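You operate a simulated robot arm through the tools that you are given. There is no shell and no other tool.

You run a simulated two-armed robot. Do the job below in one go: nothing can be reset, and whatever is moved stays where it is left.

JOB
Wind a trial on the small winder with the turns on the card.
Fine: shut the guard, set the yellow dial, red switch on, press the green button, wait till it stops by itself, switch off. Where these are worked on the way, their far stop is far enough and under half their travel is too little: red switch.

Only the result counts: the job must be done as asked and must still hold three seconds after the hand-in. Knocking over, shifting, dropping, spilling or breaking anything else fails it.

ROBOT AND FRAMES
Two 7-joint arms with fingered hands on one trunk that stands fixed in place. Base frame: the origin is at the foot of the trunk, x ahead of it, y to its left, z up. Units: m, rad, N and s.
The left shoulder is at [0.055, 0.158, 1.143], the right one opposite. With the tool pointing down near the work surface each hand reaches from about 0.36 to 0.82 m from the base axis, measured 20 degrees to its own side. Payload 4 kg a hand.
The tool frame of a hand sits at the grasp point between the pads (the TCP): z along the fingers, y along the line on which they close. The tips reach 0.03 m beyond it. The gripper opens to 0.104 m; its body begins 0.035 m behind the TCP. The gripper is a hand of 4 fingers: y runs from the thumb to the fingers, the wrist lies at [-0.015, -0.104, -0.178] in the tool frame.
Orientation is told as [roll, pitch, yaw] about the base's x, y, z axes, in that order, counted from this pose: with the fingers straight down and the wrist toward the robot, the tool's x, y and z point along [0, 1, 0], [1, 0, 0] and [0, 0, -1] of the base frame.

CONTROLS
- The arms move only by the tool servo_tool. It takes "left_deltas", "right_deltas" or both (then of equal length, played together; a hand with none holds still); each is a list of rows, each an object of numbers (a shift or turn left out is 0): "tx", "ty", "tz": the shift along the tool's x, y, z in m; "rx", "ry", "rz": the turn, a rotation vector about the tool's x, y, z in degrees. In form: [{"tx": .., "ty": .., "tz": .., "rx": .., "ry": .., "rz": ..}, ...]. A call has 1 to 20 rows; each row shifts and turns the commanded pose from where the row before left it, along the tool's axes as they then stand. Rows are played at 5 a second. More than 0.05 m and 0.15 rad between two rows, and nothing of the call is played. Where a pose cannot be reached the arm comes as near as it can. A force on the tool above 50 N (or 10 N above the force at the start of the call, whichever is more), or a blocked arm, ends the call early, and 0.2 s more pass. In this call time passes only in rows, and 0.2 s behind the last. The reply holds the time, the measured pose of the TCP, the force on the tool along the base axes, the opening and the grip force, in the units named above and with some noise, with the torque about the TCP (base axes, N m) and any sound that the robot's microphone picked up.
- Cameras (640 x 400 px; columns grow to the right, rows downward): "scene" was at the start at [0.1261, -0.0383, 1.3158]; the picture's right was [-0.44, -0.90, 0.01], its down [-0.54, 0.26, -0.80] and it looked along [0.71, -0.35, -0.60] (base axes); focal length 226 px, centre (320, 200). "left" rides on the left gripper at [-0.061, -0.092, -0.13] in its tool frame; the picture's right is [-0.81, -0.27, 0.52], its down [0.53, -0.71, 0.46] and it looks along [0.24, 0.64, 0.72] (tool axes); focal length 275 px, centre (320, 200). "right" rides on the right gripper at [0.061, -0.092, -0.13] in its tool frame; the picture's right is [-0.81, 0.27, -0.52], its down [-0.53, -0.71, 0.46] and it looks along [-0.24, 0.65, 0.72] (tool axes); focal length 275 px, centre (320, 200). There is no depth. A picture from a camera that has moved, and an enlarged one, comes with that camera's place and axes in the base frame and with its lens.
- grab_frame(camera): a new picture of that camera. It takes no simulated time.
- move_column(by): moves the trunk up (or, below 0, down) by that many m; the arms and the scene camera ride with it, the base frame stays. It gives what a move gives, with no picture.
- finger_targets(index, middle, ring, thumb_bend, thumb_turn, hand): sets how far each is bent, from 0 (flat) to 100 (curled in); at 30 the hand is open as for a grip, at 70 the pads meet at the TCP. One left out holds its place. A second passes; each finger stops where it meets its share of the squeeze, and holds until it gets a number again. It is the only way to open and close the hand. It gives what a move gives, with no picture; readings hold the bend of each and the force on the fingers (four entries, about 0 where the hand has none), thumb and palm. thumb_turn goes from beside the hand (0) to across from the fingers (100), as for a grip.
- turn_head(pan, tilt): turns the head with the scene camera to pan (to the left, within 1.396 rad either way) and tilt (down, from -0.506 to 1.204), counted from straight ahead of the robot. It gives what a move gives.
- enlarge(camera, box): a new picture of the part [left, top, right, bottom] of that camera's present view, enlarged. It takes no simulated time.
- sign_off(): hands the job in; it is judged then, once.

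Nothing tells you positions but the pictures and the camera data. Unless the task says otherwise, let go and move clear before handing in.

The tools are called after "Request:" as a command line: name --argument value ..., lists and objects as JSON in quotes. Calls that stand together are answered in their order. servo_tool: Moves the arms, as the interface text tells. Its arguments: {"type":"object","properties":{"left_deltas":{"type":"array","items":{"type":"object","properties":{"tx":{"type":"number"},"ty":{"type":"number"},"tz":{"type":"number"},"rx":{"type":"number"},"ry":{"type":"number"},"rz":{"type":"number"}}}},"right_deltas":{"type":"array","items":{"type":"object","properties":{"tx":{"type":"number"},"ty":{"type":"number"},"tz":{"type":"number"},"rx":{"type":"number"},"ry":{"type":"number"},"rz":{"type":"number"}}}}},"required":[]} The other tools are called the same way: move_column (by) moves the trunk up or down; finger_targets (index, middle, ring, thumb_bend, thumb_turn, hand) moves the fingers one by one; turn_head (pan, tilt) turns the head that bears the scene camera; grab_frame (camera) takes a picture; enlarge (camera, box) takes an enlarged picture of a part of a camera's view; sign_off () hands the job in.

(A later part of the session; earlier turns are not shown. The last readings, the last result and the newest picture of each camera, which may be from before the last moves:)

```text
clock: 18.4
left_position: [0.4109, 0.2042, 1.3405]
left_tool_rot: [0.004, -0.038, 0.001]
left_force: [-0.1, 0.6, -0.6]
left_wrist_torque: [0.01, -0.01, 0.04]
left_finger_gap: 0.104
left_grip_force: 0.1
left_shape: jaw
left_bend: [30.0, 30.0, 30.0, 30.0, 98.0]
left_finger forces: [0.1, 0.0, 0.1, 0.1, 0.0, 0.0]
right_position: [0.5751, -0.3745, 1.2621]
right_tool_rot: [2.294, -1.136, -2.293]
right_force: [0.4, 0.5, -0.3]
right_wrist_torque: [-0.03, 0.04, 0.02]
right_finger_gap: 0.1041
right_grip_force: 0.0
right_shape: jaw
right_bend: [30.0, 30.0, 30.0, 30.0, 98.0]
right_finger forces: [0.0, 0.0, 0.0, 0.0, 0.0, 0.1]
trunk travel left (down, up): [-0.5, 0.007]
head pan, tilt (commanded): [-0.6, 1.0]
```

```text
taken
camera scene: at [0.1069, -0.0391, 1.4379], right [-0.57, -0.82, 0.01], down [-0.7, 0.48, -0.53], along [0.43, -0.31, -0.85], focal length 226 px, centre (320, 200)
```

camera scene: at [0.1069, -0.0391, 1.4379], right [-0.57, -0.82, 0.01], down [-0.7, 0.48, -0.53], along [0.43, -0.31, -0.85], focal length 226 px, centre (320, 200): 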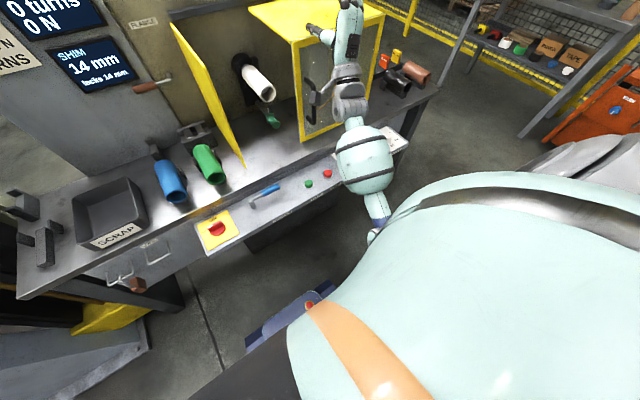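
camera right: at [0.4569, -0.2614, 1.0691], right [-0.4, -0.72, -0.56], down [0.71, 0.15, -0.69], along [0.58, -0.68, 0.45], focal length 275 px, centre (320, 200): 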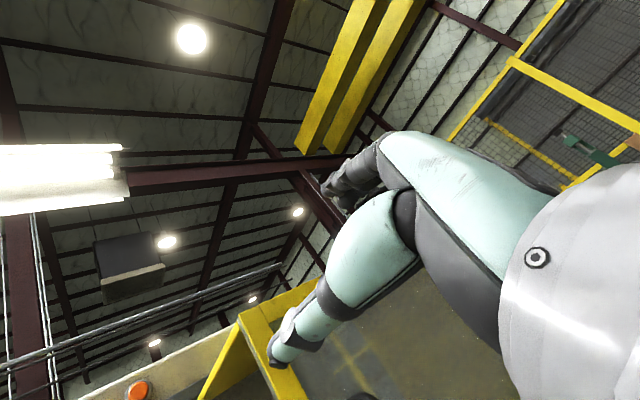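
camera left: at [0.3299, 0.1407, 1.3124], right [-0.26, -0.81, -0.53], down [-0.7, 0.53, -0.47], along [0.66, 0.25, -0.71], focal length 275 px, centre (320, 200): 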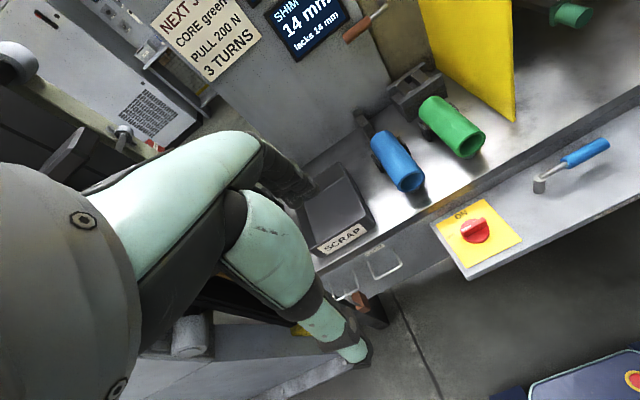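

The trunk is up and all is clear. I tilt the hand slightly downward, lower it part-way in front of the guard, then locate the handle again.

Request:
servo_tool --right_deltas '[{"rx": 7.5}, {"rx": 7.5}, {"rx": 7.5}, {"rx": 7.5}, {"tx": -0.0105, "ty": -0.0308, "tz": 0.0071}, {"tx": -0.0105, "ty": -0.0308, "tz": 0.0071}, {"tx": -0.0105, "ty": -0.0308, "tz": 0.0071}]'

Request:
turn_head --pan -0.55 --tilt 0.8

Request:
grab_frame --camera "scene"

Request:
enlarge --camera "scene" --box '[240, 90, 400, 220]'

Request:
grab_frame --camera "right"

```text
clock: 20.0
left_position: [0.4099, 0.2041, 1.3403]
left_tool_rot: [0.002, -0.036, 0.002]
left_force: [-0.2, 0.2, 0.0]
left_wrist_torque: [0.0, 0.03, 0.0]
left_finger_gap: 0.1042
left_grip_force: 0.1
left_shape: jaw
left_bend: [30.0, 30.0, 30.0, 30.0, 98.0]
left_finger forces: [0.0, 0.1, 0.1, 0.1, 0.1, 0.1]
right_position: [0.573, -0.3755, 1.1597]
right_tool_rot: [0.978, -1.181, -0.893]
right_force: [0.1, 0.1, 0.3]
right_wrist_torque: [0.0, 0.03, 0.0]
right_finger_gap: 0.104
right_grip_force: 0.1
right_shape: jaw
right_bend: [30.0, 30.0, 30.0, 30.0, 98.0]
right_finger forces: [0.0, 0.0, 0.0, 0.0, 0.1, 0.1]
trunk travel left (down, up): [-0.5, 0.007]
head pan, tilt (commanded): [-0.6, 1.0]
```

```text
clock: 20.7
left_position: [0.4105, 0.2051, 1.3404]
left_tool_rot: [0.004, -0.037, 0.001]
left_force: [-0.2, 0.0, -0.2]
left_wrist_torque: [-0.01, -0.01, 0.01]
left_finger_gap: 0.1037
left_grip_force: 0.0
left_shape: jaw
left_bend: [30.0, 30.0, 30.0, 30.0, 98.0]
left_finger forces: [0.1, 0.1, 0.0, 0.0, 0.0, 0.1]
right_position: [0.5726, -0.3742, 1.1598]
right_tool_rot: [0.979, -1.178, -0.893]
right_force: [0.3, 0.9, -0.5]
right_wrist_torque: [0.02, -0.02, -0.03]
right_finger_gap: 0.1043
right_grip_force: 0.0
right_shape: jaw
right_bend: [30.0, 30.0, 30.0, 30.0, 98.0]
right_finger forces: [0.0, 0.1, 0.0, 0.0, 0.0, 0.1]
trunk travel left (down, up): [-0.5, 0.007]
head pan, tilt (commanded): [-0.55, 0.799]
```

```text
taken
camera scene: at [0.1182, -0.0419, 1.4526], right [-0.52, -0.85, 0.01], down [-0.62, 0.38, -0.69], along [0.58, -0.36, -0.73], focal length 226 px, centre (320, 200)
```

scene: 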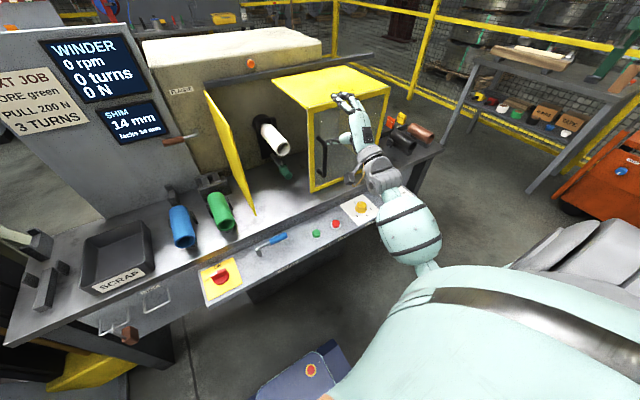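

```text
3.08 times, centred on (320, 155) of scene
camera zoom: at [0.1182, -0.0419, 1.4526], right [-0.52, -0.85, 0.01], down [-0.62, 0.38, -0.69], along [0.58, -0.36, -0.73], focal length 696 px, centre (320, 338)
```

zoom: 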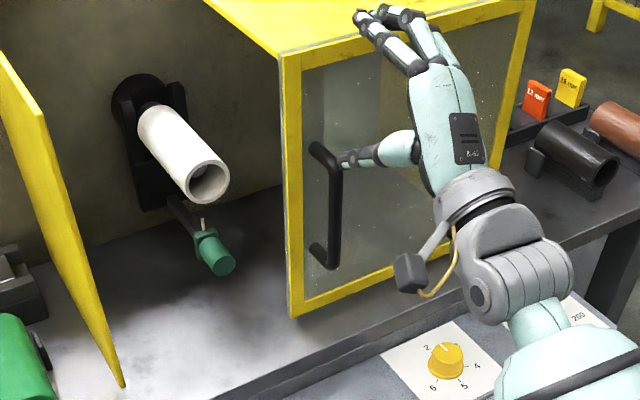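

```text
taken
camera right: at [0.4212, -0.3043, 1.1217], right [-0.4, -0.91, 0.11], down [0.3, -0.24, -0.92], along [0.87, -0.34, 0.37], focal length 275 px, centre (320, 200)
```

right: 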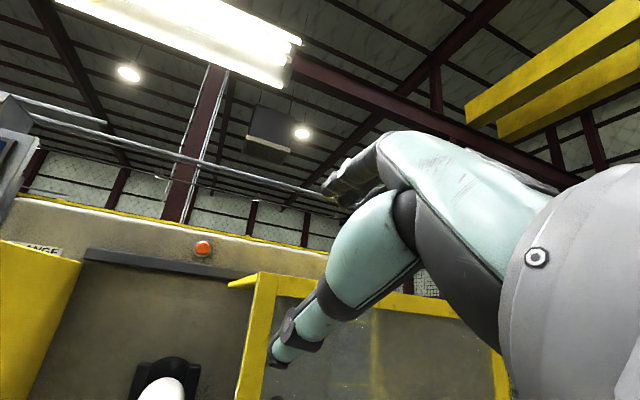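

The guard's left edge is now at y≈-0.355, with the handle at y≈-0.387 and about 0.23 m left to slide. I'll level the hand and bring it to handle height, just right of the bar, so that the thumb's side can push it.

Request:
servo_tool --right_deltas '[{"rx": -6.25}, {"rx": -6.25}, {"tx": -0.0227, "ty": -0.0262, "tz": -0.0004}, {"tx": -0.0227, "ty": -0.0262, "tz": -0.0004}, {"tx": -0.0227, "ty": -0.0262, "tz": -0.0004}, {"tx": -0.0227, "ty": -0.0262, "tz": -0.0004}, {"tx": -0.0227, "ty": -0.0262, "tz": -0.0004}]'

Request:
grab_frame --camera "scene"

Request:
enlarge --camera "scene" --box '[240, 90, 400, 220]'

Request:
grab_frame --camera "right"

```text
clock: 22.3
left_position: [0.4107, 0.2032, 1.3401]
left_tool_rot: [0.003, -0.036, 0.001]
left_force: [0.3, 0.3, -0.6]
left_wrist_torque: [-0.01, -0.04, 0.01]
left_finger_gap: 0.104
left_grip_force: 0.0
left_shape: jaw
left_bend: [30.0, 30.0, 30.0, 30.0, 98.0]
left_finger forces: [0.0, 0.0, 0.0, 0.0, 0.0, 0.1]
right_position: [0.5744, -0.4414, 0.9974]
right_tool_rot: [1.548, -1.25, -1.5]
right_force: [-0.1, 0.2, 1.0]
right_wrist_torque: [-0.01, 0.02, 0.0]
right_finger_gap: 0.1036
right_grip_force: 0.0
right_shape: jaw
right_bend: [30.0, 30.0, 30.0, 30.0, 98.0]
right_finger forces: [0.0, 0.1, 0.0, 0.0, 0.0, 0.1]
trunk travel left (down, up): [-0.5, 0.007]
head pan, tilt (commanded): [-0.55, 0.799]
```

```text
taken
camera scene: at [0.1189, -0.0425, 1.4526], right [-0.52, -0.85, 0.01], down [-0.62, 0.38, -0.69], along [0.58, -0.36, -0.73], focal length 226 px, centre (320, 200)
```

scene: 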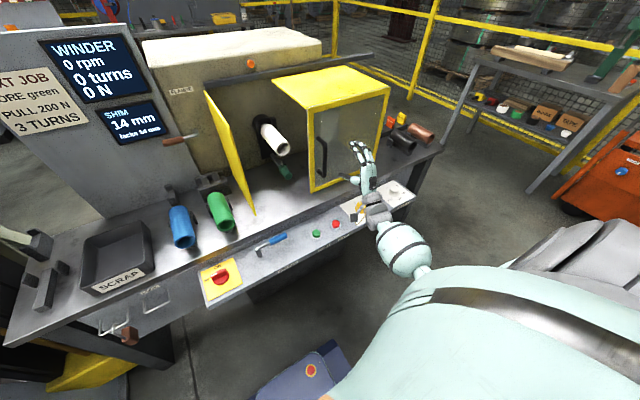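

```text
3.08 times, centred on (320, 155) of scene
camera zoom: at [0.1189, -0.0425, 1.4526], right [-0.52, -0.85, 0.01], down [-0.62, 0.38, -0.69], along [0.58, -0.36, -0.73], focal length 696 px, centre (320, 338)
```

zoom: 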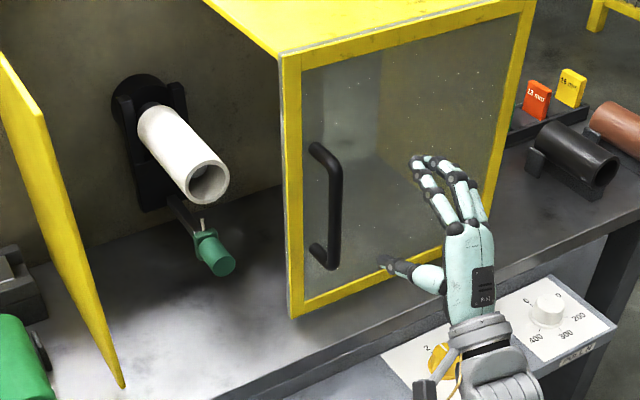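

```text
taken
camera right: at [0.4388, -0.3611, 0.9306], right [-0.47, -0.88, 0.01], down [0.46, -0.26, -0.85], along [0.75, -0.4, 0.53], focal length 275 px, centre (320, 200)
```

right: 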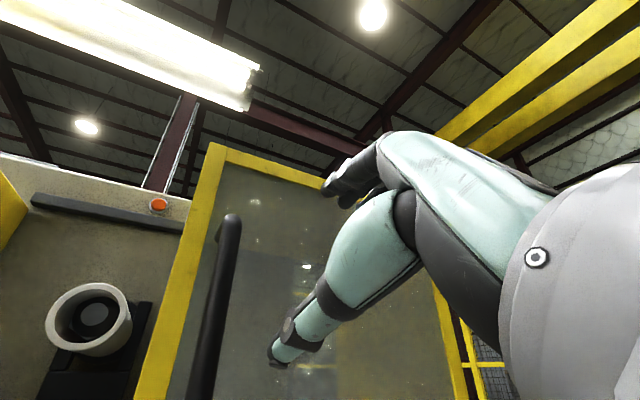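

The thumb is now level with the bar and to its right, with a clear view. I advance past the bar, then push left.

Request:
servo_tool --right_deltas '[{"tz": 0.025}, {"tz": 0.025}, {"tz": 0.025}]'

Request:
enlarge --camera "scene" --box '[240, 90, 400, 220]'

Request:
grab_frame --camera "right"

```text
clock: 23.1
left_position: [0.4117, 0.2054, 1.3402]
left_tool_rot: [0.003, -0.037, 0.002]
left_force: [0.2, -0.2, -0.2]
left_wrist_torque: [-0.01, 0.0, 0.01]
left_finger_gap: 0.104
left_grip_force: 0.0
left_shape: jaw
left_bend: [30.0, 30.0, 30.0, 30.0, 98.0]
left_finger forces: [0.0, 0.0, 0.0, 0.1, 0.0, 0.1]
right_position: [0.6502, -0.4366, 0.999]
right_tool_rot: [1.546, -1.25, -1.497]
right_force: [-0.5, 1.4, 0.1]
right_wrist_torque: [0.03, 0.01, 0.04]
right_finger_gap: 0.1043
right_grip_force: 0.1
right_shape: jaw
right_bend: [30.0, 30.0, 30.0, 30.0, 98.0]
right_finger forces: [0.0, 0.1, 0.0, 0.1, 0.1, 0.1]
trunk travel left (down, up): [-0.5, 0.007]
head pan, tilt (commanded): [-0.55, 0.799]
```

```text
3.08 times, centred on (320, 155) of scene
camera zoom: at [0.1191, -0.0416, 1.4526], right [-0.52, -0.85, 0.01], down [-0.62, 0.37, -0.69], along [0.58, -0.36, -0.73], focal length 696 px, centre (320, 338)
```

zoom: 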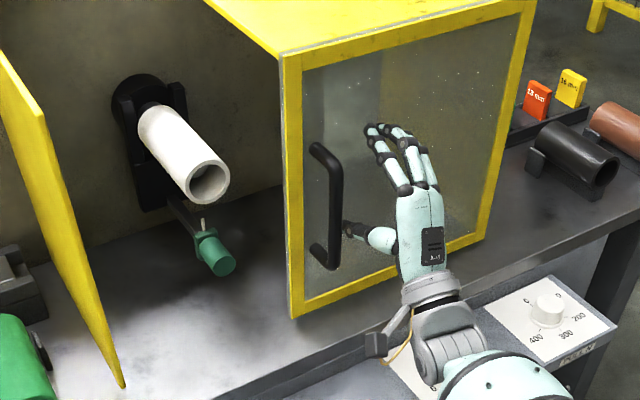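

```text
taken
camera right: at [0.5146, -0.3559, 0.9321], right [-0.47, -0.88, 0.01], down [0.46, -0.26, -0.85], along [0.75, -0.4, 0.53], focal length 275 px, centre (320, 200)
```

right: 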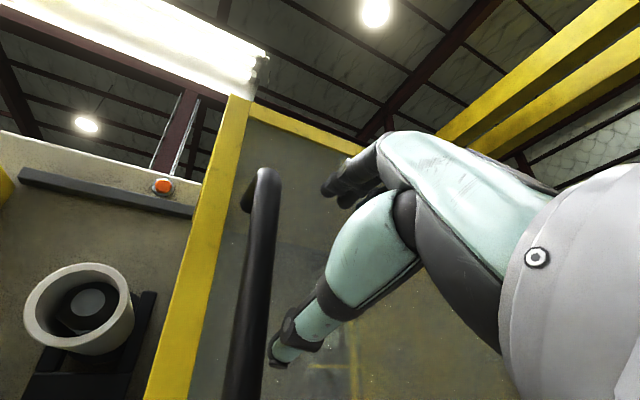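

The thumb tip is just right of the bar, past its front. I push left in small steps.

Request:
servo_tool --right_deltas '[{"tx": 0.01894, "ty": -0.00634, "tz": 0.001}, {"tx": 0.01894, "ty": -0.00634, "tz": 0.001}, {"tx": 0.01894, "ty": -0.00634, "tz": 0.001}, {"tx": 0.01894, "ty": -0.00634, "tz": 0.001}, {"tx": 0.01894, "ty": -0.00634, "tz": 0.001}]'

Request:
grab_frame --camera "scene"

Request:
enlarge --camera "scene" --box '[220, 90, 380, 220]'

```text
clock: 24.3
left_position: [0.4108, 0.2048, 1.3415]
left_tool_rot: [0.004, -0.037, 0.004]
left_force: [-0.5, 0.4, -0.1]
left_wrist_torque: [-0.01, 0.0, 0.01]
left_finger_gap: 0.1038
left_grip_force: 0.1
left_shape: jaw
left_bend: [30.0, 30.0, 30.0, 30.0, 98.0]
left_finger forces: [0.1, 0.0, 0.0, 0.0, 0.0, 0.0]
right_position: [0.6471, -0.336, 1.0005]
right_tool_rot: [1.549, -1.249, -1.499]
right_force: [0.5, -0.1, -0.7]
right_wrist_torque: [-0.04, -0.01, -0.02]
right_finger_gap: 0.1035
right_grip_force: 0.0
right_shape: jaw
right_bend: [30.0, 30.0, 30.0, 30.0, 98.0]
right_finger forces: [0.1, 0.0, 0.0, 0.0, 0.7, 0.1]
trunk travel left (down, up): [-0.5, 0.007]
head pan, tilt (commanded): [-0.55, 0.799]
```

```text
taken
camera scene: at [0.1186, -0.0413, 1.4527], right [-0.52, -0.85, 0.01], down [-0.62, 0.37, -0.69], along [0.58, -0.36, -0.72], focal length 226 px, centre (320, 200)
```

scene: 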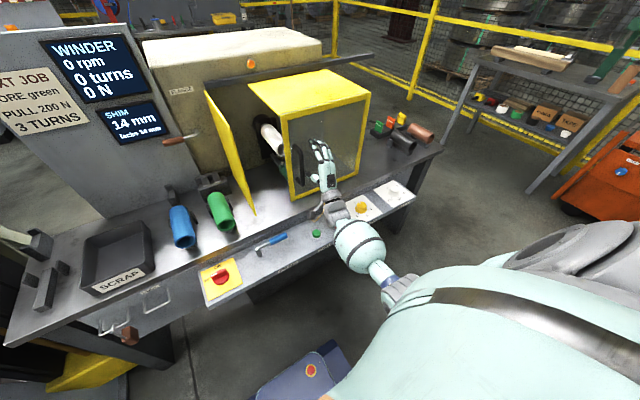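

```text
3.08 times, centred on (300, 155) of scene
camera zoom: at [0.1186, -0.0413, 1.4527], right [-0.52, -0.85, 0.01], down [-0.62, 0.37, -0.69], along [0.58, -0.36, -0.72], focal length 696 px, centre (382, 338)
```

zoom: 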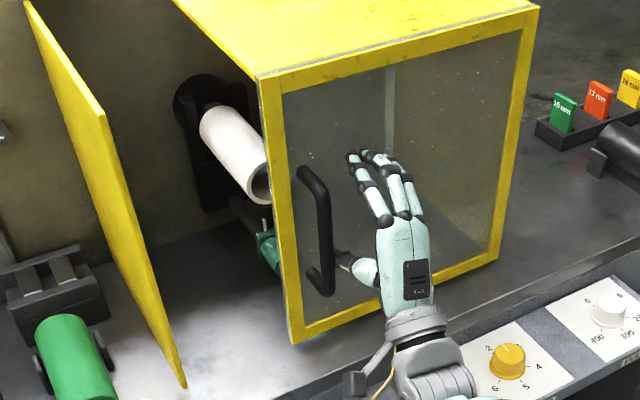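

The guard follows well and the thumb holds the bar with under 1 N. I keep on pushing left.

Request:
servo_tool --right_deltas '[{"tx": 0.01894, "ty": -0.00634, "tz": 0.0012}, {"tx": 0.01894, "ty": -0.00634, "tz": 0.0012}, {"tx": 0.01894, "ty": -0.00634, "tz": 0.0012}, {"tx": 0.01894, "ty": -0.00634, "tz": 0.0012}, {"tx": 0.01894, "ty": -0.00634, "tz": 0.0012}]'

Request:
grab_frame --camera "scene"

Request:
enlarge --camera "scene" --box '[200, 90, 360, 220]'

```text
clock: 25.5
left_position: [0.4101, 0.2057, 1.3398]
left_tool_rot: [0.006, -0.037, 0.002]
left_force: [0.3, 1.0, -0.2]
left_wrist_torque: [0.01, 0.01, -0.05]
left_finger_gap: 0.1039
left_grip_force: 0.0
left_shape: jaw
left_bend: [30.0, 30.0, 30.0, 30.0, 98.0]
left_finger forces: [0.1, 0.0, 0.1, 0.0, 0.0, 0.0]
right_position: [0.6484, -0.2354, 0.9991]
right_tool_rot: [1.551, -1.249, -1.499]
right_force: [0.2, -0.7, -0.4]
right_wrist_torque: [-0.01, 0.0, 0.02]
right_finger_gap: 0.1037
right_grip_force: 0.0
right_shape: jaw
right_bend: [30.0, 30.0, 30.0, 30.0, 98.0]
right_finger forces: [0.1, 0.0, 0.1, 0.0, 0.5, 0.0]
trunk travel left (down, up): [-0.5, 0.007]
head pan, tilt (commanded): [-0.55, 0.799]
```

```text
taken
camera scene: at [0.1182, -0.041, 1.4527], right [-0.52, -0.85, 0.01], down [-0.62, 0.37, -0.69], along [0.58, -0.36, -0.72], focal length 226 px, centre (320, 200)
```

scene: 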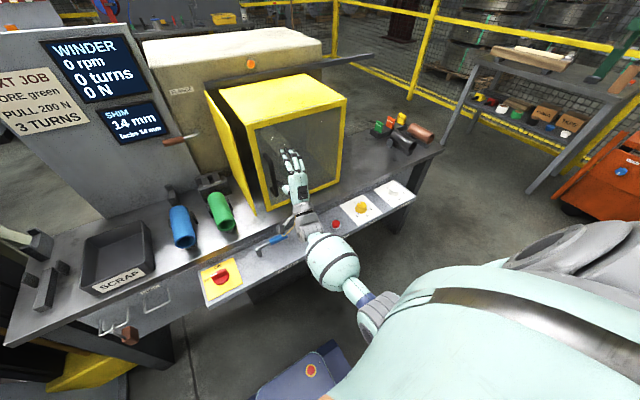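

```text
3.08 times, centred on (280, 155) of scene
camera zoom: at [0.1182, -0.041, 1.4527], right [-0.52, -0.85, 0.01], down [-0.62, 0.37, -0.69], along [0.58, -0.36, -0.72], focal length 696 px, centre (443, 338)
```

zoom: 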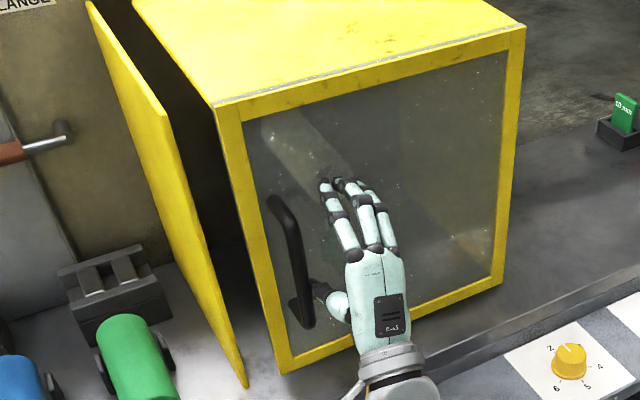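

About 4–5 cm remain. I push on in 1 cm steps and watch the force.

Request:
servo_tool --right_deltas '[{"tx": 0.00947, "ty": -0.00317, "tz": 0.0006}, {"tx": 0.00947, "ty": -0.00317, "tz": 0.0006}, {"tx": 0.00947, "ty": -0.00317, "tz": 0.0006}, {"tx": 0.00947, "ty": -0.00317, "tz": 0.0006}]'

Request:
enlarge --camera "scene" --box '[200, 90, 360, 220]'

```text
clock: 26.5
left_position: [0.4099, 0.2026, 1.3405]
left_tool_rot: [0.006, -0.036, 0.0]
left_force: [0.0, -0.8, -0.2]
left_wrist_torque: [0.02, 0.0, 0.04]
left_finger_gap: 0.1041
left_grip_force: 0.1
left_shape: jaw
left_bend: [30.0, 30.0, 30.0, 30.0, 98.0]
left_finger forces: [0.0, 0.0, 0.1, 0.0, 0.0, 0.0]
right_position: [0.6508, -0.1984, 1.0002]
right_tool_rot: [1.548, -1.252, -1.5]
right_force: [-0.4, -4.0, 0.2]
right_wrist_torque: [-0.22, 0.03, 0.02]
right_finger_gap: 0.1031
right_grip_force: 0.0
right_shape: jaw
right_bend: [30.0, 30.0, 30.0, 31.0, 100.0]
right_finger forces: [0.0, 0.1, 0.0, 0.0, 5.0, 0.0]
trunk travel left (down, up): [-0.5, 0.007]
head pan, tilt (commanded): [-0.55, 0.799]
```

```text
3.08 times, centred on (280, 155) of scene
camera zoom: at [0.1181, -0.0427, 1.4527], right [-0.52, -0.85, 0.01], down [-0.62, 0.38, -0.69], along [0.58, -0.36, -0.72], focal length 696 px, centre (443, 338)
```

zoom: 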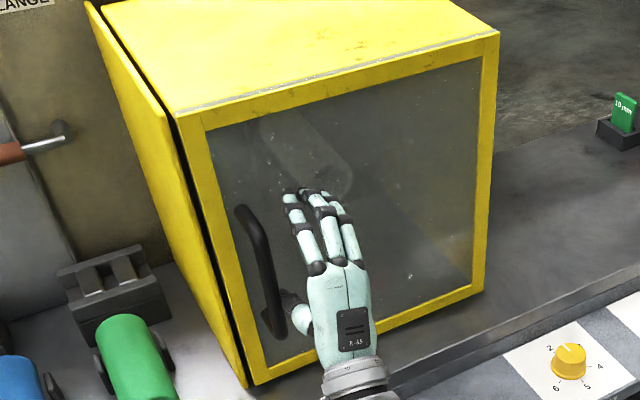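

The guard seems to have reached its stop (force up to 4–5 N) with only a thin dark line left. I'll press slightly more to make sure it's fully home.

Request:
servo_tool --right_deltas '[{"tx": 0.00474, "ty": -0.00158, "tz": 0.0003}, {"tx": 0.00474, "ty": -0.00158, "tz": 0.0003}, {"tx": 0.00474, "ty": -0.00158, "tz": 0.0003}]'

Request:
enlarge --camera "scene" --box '[200, 90, 360, 220]'

Request:
grab_frame --camera "left"

```text
clock: 27.3
left_position: [0.4086, 0.2015, 1.341]
left_tool_rot: [0.007, -0.037, 0.002]
left_force: [0.1, 0.0, -0.1]
left_wrist_torque: [0.01, -0.01, -0.01]
left_finger_gap: 0.1038
left_grip_force: 0.0
left_shape: jaw
left_bend: [30.0, 30.0, 30.0, 30.0, 98.0]
left_finger forces: [0.0, 0.0, 0.1, 0.0, 0.1, 0.0]
right_position: [0.6502, -0.186, 1.0002]
right_tool_rot: [1.556, -1.249, -1.51]
right_force: [-6.3, -18.0, 3.3]
right_wrist_torque: [-0.8, 0.28, 0.05]
right_finger_gap: 0.0996
right_grip_force: 0.1
right_shape: jaw
right_bend: [30.0, 30.0, 30.0, 32.0, 100.0]
right_finger forces: [0.1, 0.0, 0.0, 0.0, 17.3, 0.0]
trunk travel left (down, up): [-0.5, 0.007]
head pan, tilt (commanded): [-0.55, 0.799]
```

```text
3.08 times, centred on (280, 155) of scene
camera zoom: at [0.1169, -0.0449, 1.4527], right [-0.52, -0.85, 0.0], down [-0.62, 0.38, -0.69], along [0.59, -0.36, -0.72], focal length 696 px, centre (443, 338)
```

zoom: 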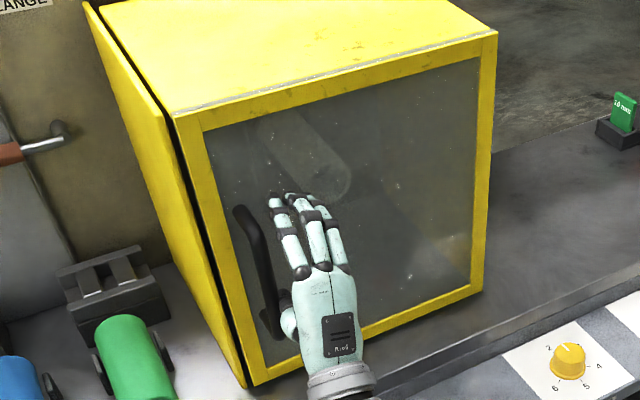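

```text
taken
camera left: at [0.3128, 0.1378, 1.4669], right [-0.25, -0.81, -0.53], down [-0.7, 0.53, -0.48], along [0.67, 0.25, -0.7], focal length 275 px, centre (320, 200)
```

left: 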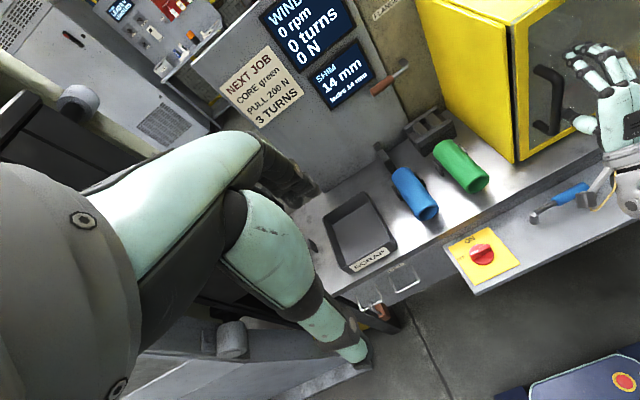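

The guard is firmly on its stop (18 N without moving). I release it by moving right first, then back away from the handle.

Request:
servo_tool --right_deltas '[{"tx": -0.0142, "ty": 0.00475, "tz": -0.0008}, {"tx": -0.0142, "ty": 0.00475, "tz": -0.0008}, {"tz": -0.03}, {"tz": -0.03}, {"tz": -0.03}, {"tx": 0.0095, "ty": 0.0284}, {"tx": 0.0095, "ty": 0.0284}, {"tx": 0.0095, "ty": 0.0284}]'

Request:
grab_frame --camera "scene"

Request:
enlarge --camera "scene" --box '[200, 90, 360, 220]'

```text
clock: 29.1
left_position: [0.4097, 0.2035, 1.3402]
left_tool_rot: [0.003, -0.036, 0.002]
left_force: [0.1, -0.8, 0.0]
left_wrist_torque: [-0.01, -0.04, 0.0]
left_finger_gap: 0.1041
left_grip_force: 0.1
left_shape: jaw
left_bend: [30.0, 30.0, 30.0, 30.0, 98.0]
left_finger forces: [0.0, 0.0, 0.0, 0.0, 0.1, 0.0]
right_position: [0.5616, -0.2165, 1.0926]
right_tool_rot: [1.546, -1.249, -1.496]
right_force: [-0.2, 0.2, -0.9]
right_wrist_torque: [0.0, 0.0, -0.02]
right_finger_gap: 0.104
right_grip_force: 0.2
right_shape: jaw
right_bend: [30.0, 30.0, 30.0, 30.0, 98.0]
right_finger forces: [0.1, 0.0, 0.1, 0.0, 0.1, 0.0]
trunk travel left (down, up): [-0.5, 0.007]
head pan, tilt (commanded): [-0.55, 0.799]
```

```text
taken
camera scene: at [0.1181, -0.0418, 1.4527], right [-0.52, -0.85, 0.01], down [-0.62, 0.37, -0.69], along [0.58, -0.36, -0.72], focal length 226 px, centre (320, 200)
```

scene: 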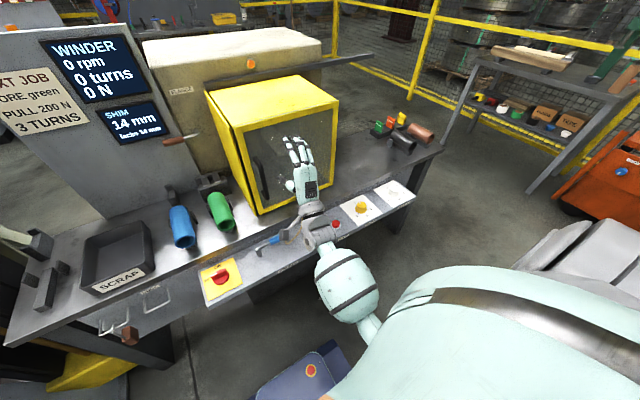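

```text
3.08 times, centred on (280, 155) of scene
camera zoom: at [0.1181, -0.0418, 1.4527], right [-0.52, -0.85, 0.01], down [-0.62, 0.37, -0.69], along [0.58, -0.36, -0.72], focal length 696 px, centre (443, 338)
```

zoom: 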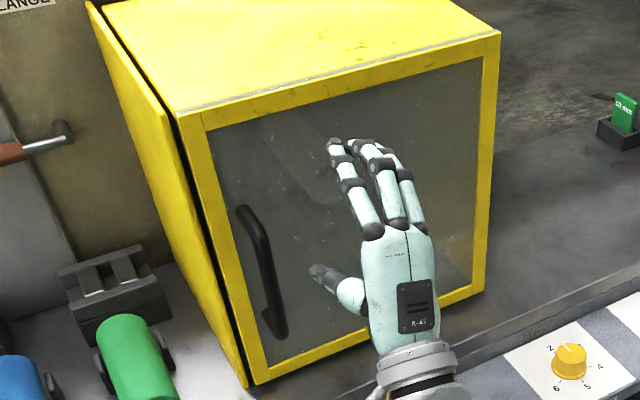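

The guard stays shut. Now I bring the right hand back to fingers-down, ready to move over to the yellow dial.

Request:
servo_tool --right_deltas '[{"rz": -6.17}, {"rz": -6.17}, {"rz": -6.17}, {"rx": 7.5}, {"rx": 7.5}, {"rx": 7.5}, {"rx": 7.5}, {"rx": 7.5}, {"rx": 7.5}, {"rx": 7.5}, {"rx": 7.5}, {"rx": 7.5}, {"rx": 7.5}, {"rx": 7.5}, {"rx": 7.5}]'

Request:
grab_frame --camera "scene"

```text
clock: 32.3
left_position: [0.4113, 0.2043, 1.3397]
left_tool_rot: [0.003, -0.036, 0.002]
left_force: [0.8, 0.3, -0.1]
left_wrist_torque: [0.0, -0.01, 0.02]
left_finger_gap: 0.1038
left_grip_force: 0.0
left_shape: jaw
left_bend: [30.0, 30.0, 30.0, 30.0, 98.0]
left_finger forces: [0.0, 0.0, 0.0, 0.0, 0.1, 0.0]
right_position: [0.5616, -0.2166, 1.09]
right_tool_rot: [-0.001, 0.01, 0.05]
right_force: [-0.2, -0.1, 0.1]
right_wrist_torque: [-0.01, 0.0, 0.02]
right_finger_gap: 0.104
right_grip_force: 0.0
right_shape: jaw
right_bend: [30.0, 30.0, 30.0, 30.0, 98.0]
right_finger forces: [0.1, 0.1, 0.1, 0.0, 0.0, 0.0]
trunk travel left (down, up): [-0.5, 0.007]
head pan, tilt (commanded): [-0.55, 0.799]
```

```text
taken
camera scene: at [0.1194, -0.0417, 1.4526], right [-0.52, -0.85, 0.01], down [-0.62, 0.37, -0.69], along [0.58, -0.36, -0.73], focal length 226 px, centre (320, 200)
```

scene: 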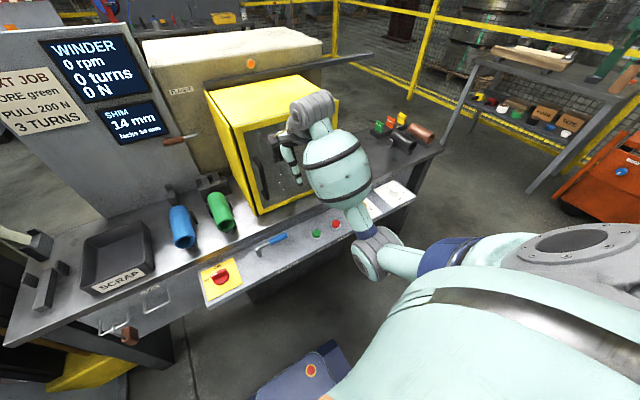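

The hand is fingers-down again. I move it to the right, above and short of the yellow dial, then lower the trunk back for reach.

Request:
servo_tool --right_deltas '[{"tx": -0.0402, "ty": -0.0106}, {"tx": -0.0402, "ty": -0.0106}, {"tx": -0.0402, "ty": -0.0106}, {"tx": -0.0402, "ty": -0.0106}, {"tx": -0.0402, "ty": -0.0106}, {"tx": -0.0402, "ty": -0.0106}, {"tx": -0.0402, "ty": -0.0106}]'

Request:
move_column --by -0.12

Request:
grab_frame --camera "right"

Request:
grab_frame --camera "scene"

```text
clock: 33.9
left_position: [0.4091, 0.2024, 1.3411]
left_tool_rot: [0.006, -0.038, 0.002]
left_force: [-0.7, -0.1, -0.2]
left_wrist_torque: [-0.01, 0.0, 0.02]
left_finger_gap: 0.1038
left_grip_force: 0.1
left_shape: jaw
left_bend: [30.0, 30.0, 30.0, 30.0, 98.0]
left_finger forces: [0.1, 0.0, 0.0, 0.0, 0.0, 0.2]
right_position: [0.4983, -0.5015, 1.0898]
right_tool_rot: [-0.001, 0.008, 0.05]
right_force: [0.0, -1.0, 0.5]
right_wrist_torque: [-0.03, -0.02, 0.06]
right_finger_gap: 0.1042
right_grip_force: 0.0
right_shape: jaw
right_bend: [30.0, 30.0, 30.0, 30.0, 98.0]
right_finger forces: [0.0, 0.0, 0.1, 0.0, 0.0, 0.1]
trunk travel left (down, up): [-0.5, 0.007]
head pan, tilt (commanded): [-0.55, 0.799]
```

```text
clock: 35.4
left_position: [0.4102, 0.2033, 1.2195]
left_tool_rot: [0.003, -0.037, 0.002]
left_force: [0.6, -0.4, 0.1]
left_wrist_torque: [0.0, -0.02, 0.0]
left_finger_gap: 0.1041
left_grip_force: 0.1
left_shape: jaw
left_bend: [30.0, 30.0, 30.0, 30.0, 98.0]
left_finger forces: [0.1, 0.1, 0.0, 0.0, 0.1, 0.0]
right_position: [0.4993, -0.5, 0.9705]
right_tool_rot: [-0.002, 0.007, 0.051]
right_force: [0.3, 0.0, -0.7]
right_wrist_torque: [0.0, 0.02, -0.03]
right_finger_gap: 0.1042
right_grip_force: 0.1
right_shape: jaw
right_bend: [30.0, 30.0, 30.0, 30.0, 98.0]
right_finger forces: [0.0, 0.0, 0.0, 0.0, 0.0, 0.0]
trunk travel left (down, up): [-0.38, 0.127]
head pan, tilt (commanded): [-0.55, 0.799]
```

```text
taken
camera right: at [0.405, -0.4422, 1.1008], right [0.32, -0.79, 0.52], down [-0.69, -0.57, -0.45], along [0.65, -0.21, -0.73], focal length 275 px, centre (320, 200)
```

right: 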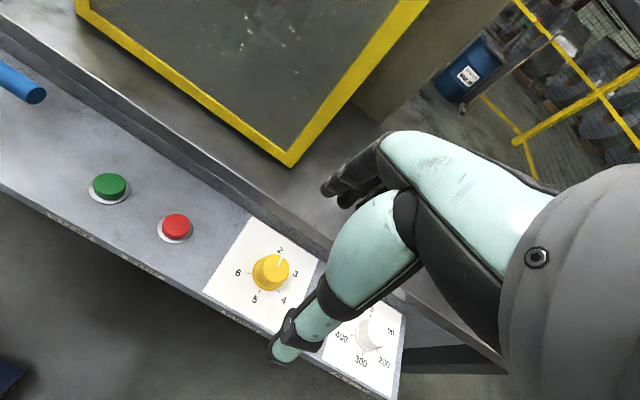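

```text
taken
camera scene: at [0.1167, -0.042, 1.3322], right [-0.52, -0.85, 0.01], down [-0.62, 0.37, -0.69], along [0.58, -0.36, -0.72], focal length 226 px, centre (320, 200)
```

scene: 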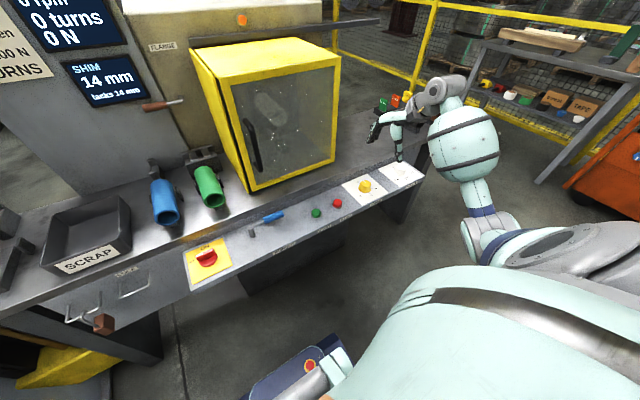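

I have the dial in view from above. I zoom in to fix its centre and the pointer and tick directions exactly.

Request:
enlarge --camera "right" --box '[205, 215, 333, 295]'

Request:
enlarge --camera "right" --box '[205, 250, 333, 330]'

Request:
enlarge --camera "scene" --box '[324, 160, 404, 210]'

```text
5.00 times, centred on (269, 255) of right
camera zoom: at [0.405, -0.4422, 1.1008], right [0.32, -0.79, 0.52], down [-0.69, -0.57, -0.45], along [0.65, -0.21, -0.73], focal length 1376 px, centre (575, -75)
```

zoom: 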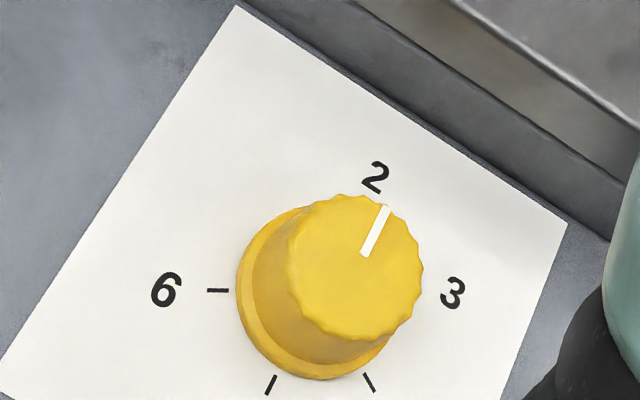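

```text
5.00 times, centred on (269, 290) of right
camera zoom: at [0.405, -0.4422, 1.1008], right [0.32, -0.79, 0.52], down [-0.69, -0.57, -0.45], along [0.65, -0.21, -0.73], focal length 1376 px, centre (575, -250)
```

zoom: 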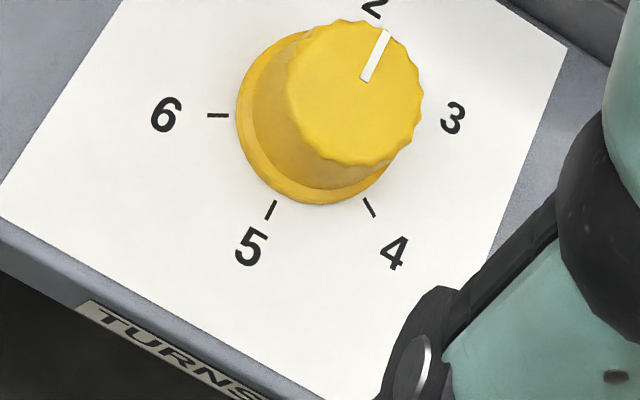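

```text
8.00 times, centred on (364, 185) of scene
camera zoom: at [0.1167, -0.042, 1.3322], right [-0.52, -0.85, 0.01], down [-0.62, 0.37, -0.69], along [0.58, -0.36, -0.72], focal length 1811 px, centre (-32, 320)
```

zoom: 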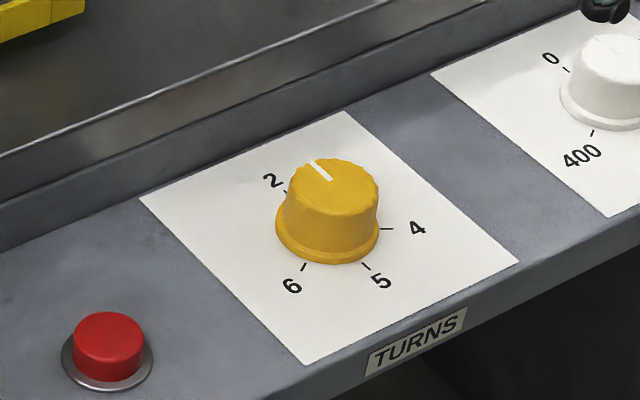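

The knob's axis is at (0.570, -0.527), its top at z≈0.752 with the panel at 0.722, and the pointer is exactly on 2. To keep the fingers clear of the table edge I'll pinch with thumb and index along the panel. First I yaw the hand by 43° and lower the trunk.

Request:
servo_tool --right_deltas '[{"rz": 7.15}, {"rz": 7.15}, {"rz": 7.15}, {"rz": 7.15}, {"rz": 7.15}, {"rz": 7.15}]'

Request:
move_column --by -0.08

Request:
finger_targets --hand "right" --index 42 --thumb_bend 42

Request:
grab_frame --camera "right"

Request:
grab_frame --camera "scene"

```text
clock: 36.8
left_position: [0.4105, 0.2037, 1.2201]
left_tool_rot: [0.005, -0.037, 0.003]
left_force: [0.5, 0.3, 0.0]
left_wrist_torque: [0.01, 0.02, 0.01]
left_finger_gap: 0.104
left_grip_force: 0.1
left_shape: jaw
left_bend: [30.0, 30.0, 30.0, 30.0, 98.0]
left_finger forces: [0.0, 0.0, 0.1, 0.0, 0.0, 0.0]
right_position: [0.4987, -0.4999, 0.971]
right_tool_rot: [-0.008, 0.003, -0.701]
right_force: [-1.4, 0.2, 0.5]
right_wrist_torque: [-0.01, 0.02, 0.0]
right_finger_gap: 0.1037
right_grip_force: 0.1
right_shape: jaw
right_bend: [30.0, 30.0, 30.0, 30.0, 98.0]
right_finger forces: [0.0, 0.0, 0.0, 0.0, 0.0, 0.0]
trunk travel left (down, up): [-0.38, 0.127]
head pan, tilt (commanded): [-0.55, 0.799]
```

```text
clock: 38.0
left_position: [0.4089, 0.2046, 1.1401]
left_tool_rot: [0.002, -0.037, 0.001]
left_force: [-0.5, -0.1, -0.3]
left_wrist_torque: [0.01, 0.01, -0.01]
left_finger_gap: 0.104
left_grip_force: 0.1
left_shape: jaw
left_bend: [30.0, 30.0, 30.0, 30.0, 98.0]
left_finger forces: [0.0, 0.1, 0.0, 0.1, 0.0, 0.0]
right_position: [0.499, -0.4992, 0.8903]
right_tool_rot: [-0.007, 0.003, -0.698]
right_force: [0.2, -0.3, 0.4]
right_wrist_torque: [-0.01, -0.01, -0.01]
right_finger_gap: 0.104
right_grip_force: 0.1
right_shape: jaw
right_bend: [30.0, 30.0, 30.0, 30.0, 98.0]
right_finger forces: [0.1, 0.0, 0.0, 0.0, 0.1, 0.1]
trunk travel left (down, up): [-0.3, 0.207]
head pan, tilt (commanded): [-0.55, 0.799]
```

```text
clock: 39.0
left_position: [0.4092, 0.2042, 1.1415]
left_tool_rot: [0.003, -0.036, 0.001]
left_force: [0.5, 0.7, -0.1]
left_wrist_torque: [0.02, 0.01, -0.01]
left_finger_gap: 0.1039
left_grip_force: 0.1
left_shape: jaw
left_bend: [30.0, 30.0, 30.0, 30.0, 98.0]
left_finger forces: [0.0, 0.0, 0.0, 0.0, 0.0, 0.0]
right_position: [0.499, -0.5005, 0.8906]
right_tool_rot: [-0.006, 0.004, -0.699]
right_force: [0.6, 0.2, -0.5]
right_wrist_torque: [-0.05, -0.01, 0.0]
right_finger_gap: 0.0732
right_grip_force: 0.1
right_shape: fingers
right_bend: [42.0, 30.0, 30.0, 42.0, 98.0]
right_finger forces: [0.1, 0.0, 0.1, 0.0, 0.0, 0.0]
trunk travel left (down, up): [-0.3, 0.207]
head pan, tilt (commanded): [-0.55, 0.799]
```

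```text
taken
camera right: at [0.4687, -0.3928, 1.02], right [-0.31, -0.8, 0.52], down [-0.89, 0.05, -0.45], along [0.33, -0.6, -0.73], focal length 275 px, centre (320, 200)
```

right: 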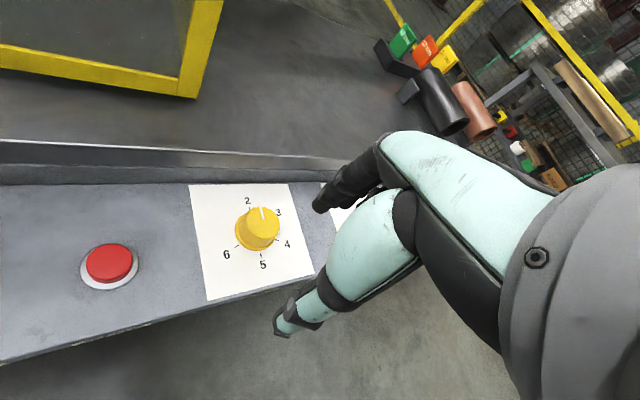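

```text
taken
camera scene: at [0.1157, -0.042, 1.2526], right [-0.52, -0.85, 0.01], down [-0.62, 0.37, -0.69], along [0.58, -0.36, -0.72], focal length 226 px, centre (320, 200)
```

scene: 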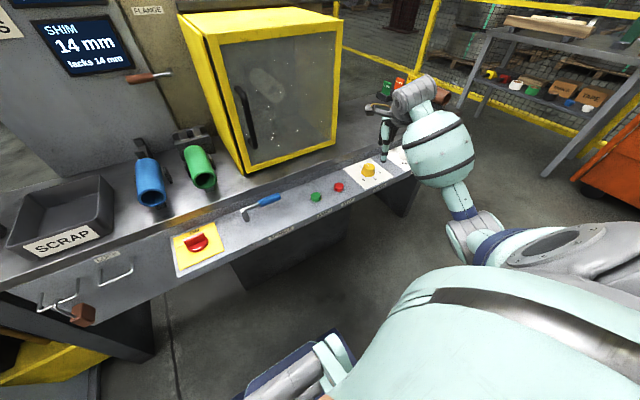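

The hand is yawed about -40° with thumb and index at a 73 mm gap. I refine the knob position from this new viewpoint.

Request:
enlarge --camera "right" --box '[200, 185, 328, 265]'

Request:
enlarge --camera "right" --box '[240, 140, 400, 360]'

```text
5.00 times, centred on (264, 225) of right
camera zoom: at [0.4687, -0.3928, 1.02], right [-0.31, -0.8, 0.52], down [-0.89, 0.05, -0.45], along [0.33, -0.6, -0.73], focal length 1376 px, centre (600, 75)
```

zoom: 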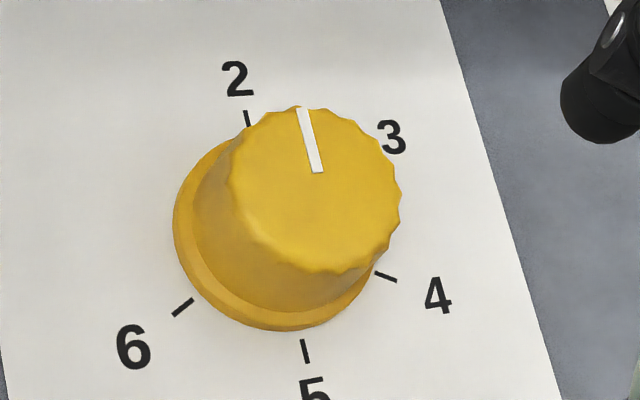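

```text
1.82 times, centred on (320, 250) of right
camera zoom: at [0.4687, -0.3928, 1.02], right [-0.31, -0.8, 0.52], down [-0.89, 0.05, -0.45], along [0.33, -0.6, -0.73], focal length 500 px, centre (320, 109)
```

zoom: 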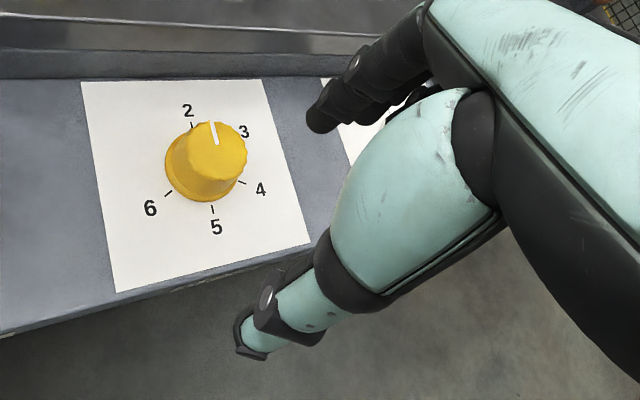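

The knob is confirmed at (0.570, -0.527). I move the pinch over it and come down to just above its top.

Request:
servo_tool --right_deltas '[{"tx": 0.0125, "ty": 0.0358}, {"tx": 0.0125, "ty": 0.0358}, {"tz": 0.03}, {"tz": 0.03}, {"tz": 0.025}]'

Request:
grab_frame --camera "right"

Request:
enlarge --camera "scene" --box '[320, 60, 480, 190]'

```text
clock: 40.2
left_position: [0.4111, 0.204, 1.1407]
left_tool_rot: [0.002, -0.037, 0.002]
left_force: [-0.6, 0.5, 0.2]
left_wrist_torque: [0.01, -0.01, -0.01]
left_finger_gap: 0.1042
left_grip_force: 0.1
left_shape: jaw
left_bend: [30.0, 30.0, 30.0, 30.0, 98.0]
left_finger forces: [0.0, 0.0, 0.1, 0.0, 0.1, 0.0]
right_position: [0.571, -0.5279, 0.8053]
right_tool_rot: [-0.007, 0.003, -0.699]
right_force: [0.1, -1.4, -0.2]
right_wrist_torque: [0.0, -0.01, -0.02]
right_finger_gap: 0.0733
right_grip_force: 0.1
right_shape: fingers
right_bend: [42.0, 30.0, 30.0, 42.0, 98.0]
right_finger forces: [0.1, 0.1, 0.1, 0.0, 0.0, 0.0]
trunk travel left (down, up): [-0.3, 0.207]
head pan, tilt (commanded): [-0.55, 0.799]
```

```text
taken
camera right: at [0.5404, -0.4213, 0.9346], right [-0.31, -0.8, 0.52], down [-0.89, 0.05, -0.45], along [0.33, -0.6, -0.73], focal length 275 px, centre (320, 200)
```

right: 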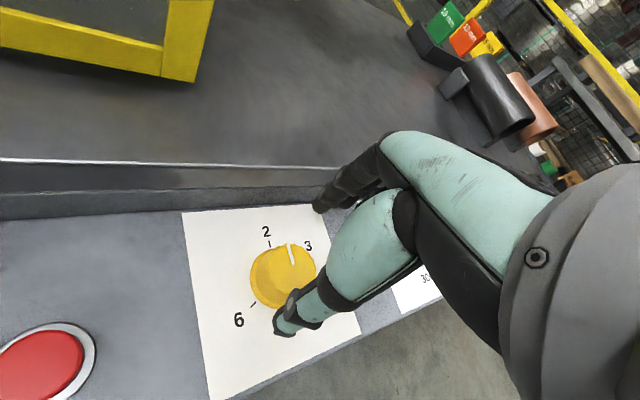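

```text
3.08 times, centred on (400, 125) of scene
camera zoom: at [0.1158, -0.0421, 1.2526], right [-0.52, -0.85, 0.01], down [-0.62, 0.37, -0.69], along [0.58, -0.36, -0.72], focal length 696 px, centre (74, 431)
```

zoom: 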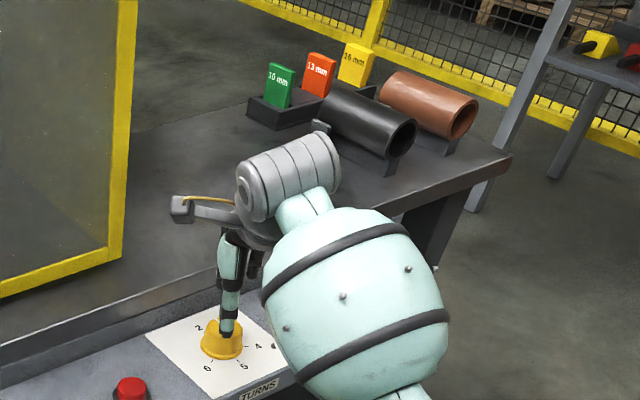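

The knob's centre lies right on the tool axis (predicted 292,268; seen about 289,267). I descend to put the fingertips around the knob.

Request:
servo_tool --right_deltas '[{"tz": 0.015}, {"tz": 0.015}, {"tz": 0.01}, {"tz": 0.005}]'

Request:
grab_frame --camera "right"

Request:
enlarge --camera "scene" --box '[340, 120, 420, 200]'

```text
clock: 41.2
left_position: [0.4105, 0.2043, 1.141]
left_tool_rot: [0.004, -0.037, 0.001]
left_force: [-0.8, -1.0, -0.1]
left_wrist_torque: [-0.01, -0.02, -0.02]
left_finger_gap: 0.1041
left_grip_force: 0.0
left_shape: jaw
left_bend: [30.0, 30.0, 30.0, 30.0, 98.0]
left_finger forces: [0.0, 0.0, 0.0, 0.0, 0.1, 0.1]
right_position: [0.5694, -0.528, 0.7597]
right_tool_rot: [-0.007, 0.004, -0.699]
right_force: [0.0, 0.1, 0.7]
right_wrist_torque: [0.0, 0.03, 0.0]
right_finger_gap: 0.0733
right_grip_force: 0.0
right_shape: fingers
right_bend: [42.0, 30.0, 30.0, 42.0, 98.0]
right_finger forces: [0.0, 0.0, 0.0, 0.0, 0.1, 0.0]
trunk travel left (down, up): [-0.3, 0.207]
head pan, tilt (commanded): [-0.55, 0.799]
```

```text
taken
camera right: at [0.5395, -0.4208, 0.8894], right [-0.31, -0.8, 0.52], down [-0.89, 0.05, -0.45], along [0.33, -0.6, -0.73], focal length 275 px, centre (320, 200)
```

right: 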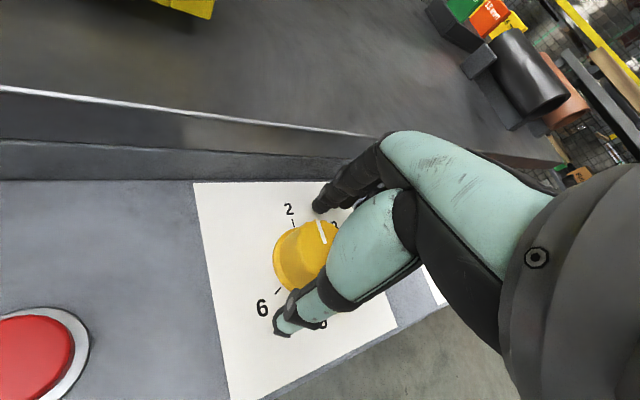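

```text
5.00 times, centred on (380, 160) of scene
camera zoom: at [0.1158, -0.042, 1.2526], right [-0.52, -0.85, 0.01], down [-0.62, 0.37, -0.69], along [0.58, -0.36, -0.72], focal length 1132 px, centre (20, 400)
```

zoom: 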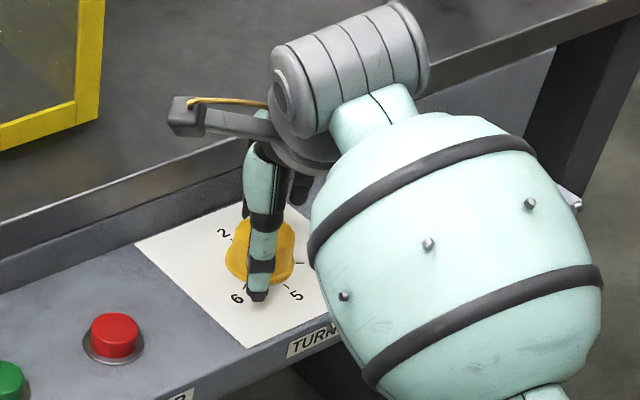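

The fingertips straddle the knob without touching. I close thumb and index onto it.

Request:
finger_targets --hand "right" --index 54 --thumb_bend 54

Request:
grab_frame --camera "right"

```text
clock: 42.2
left_position: [0.4103, 0.2042, 1.1416]
left_tool_rot: [0.005, -0.037, 0.002]
left_force: [-0.3, -0.3, 0.5]
left_wrist_torque: [0.01, 0.0, 0.0]
left_finger_gap: 0.104
left_grip_force: 0.0
left_shape: jaw
left_bend: [30.0, 30.0, 30.0, 30.0, 98.0]
left_finger forces: [0.1, 0.1, 0.0, 0.0, 0.0, 0.0]
right_position: [0.5697, -0.5271, 0.7611]
right_tool_rot: [-0.006, 0.003, -0.699]
right_force: [-0.7, -0.7, 0.1]
right_wrist_torque: [0.0, -0.02, -0.01]
right_finger_gap: 0.0424
right_grip_force: 0.2
right_shape: fingers
right_bend: [54.0, 30.0, 30.0, 54.0, 98.0]
right_finger forces: [0.3, 0.0, 0.0, 0.0, 0.0, 0.1]
trunk travel left (down, up): [-0.3, 0.207]
head pan, tilt (commanded): [-0.55, 0.799]
```

```text
taken
camera right: at [0.5395, -0.4206, 0.8896], right [-0.31, -0.8, 0.52], down [-0.89, 0.05, -0.45], along [0.33, -0.6, -0.73], focal length 275 px, centre (320, 200)
```

right: 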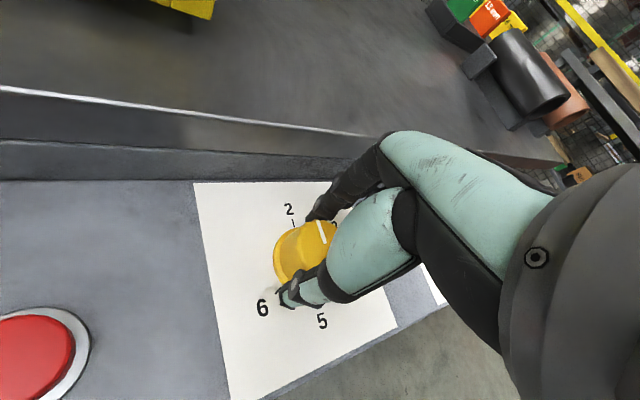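

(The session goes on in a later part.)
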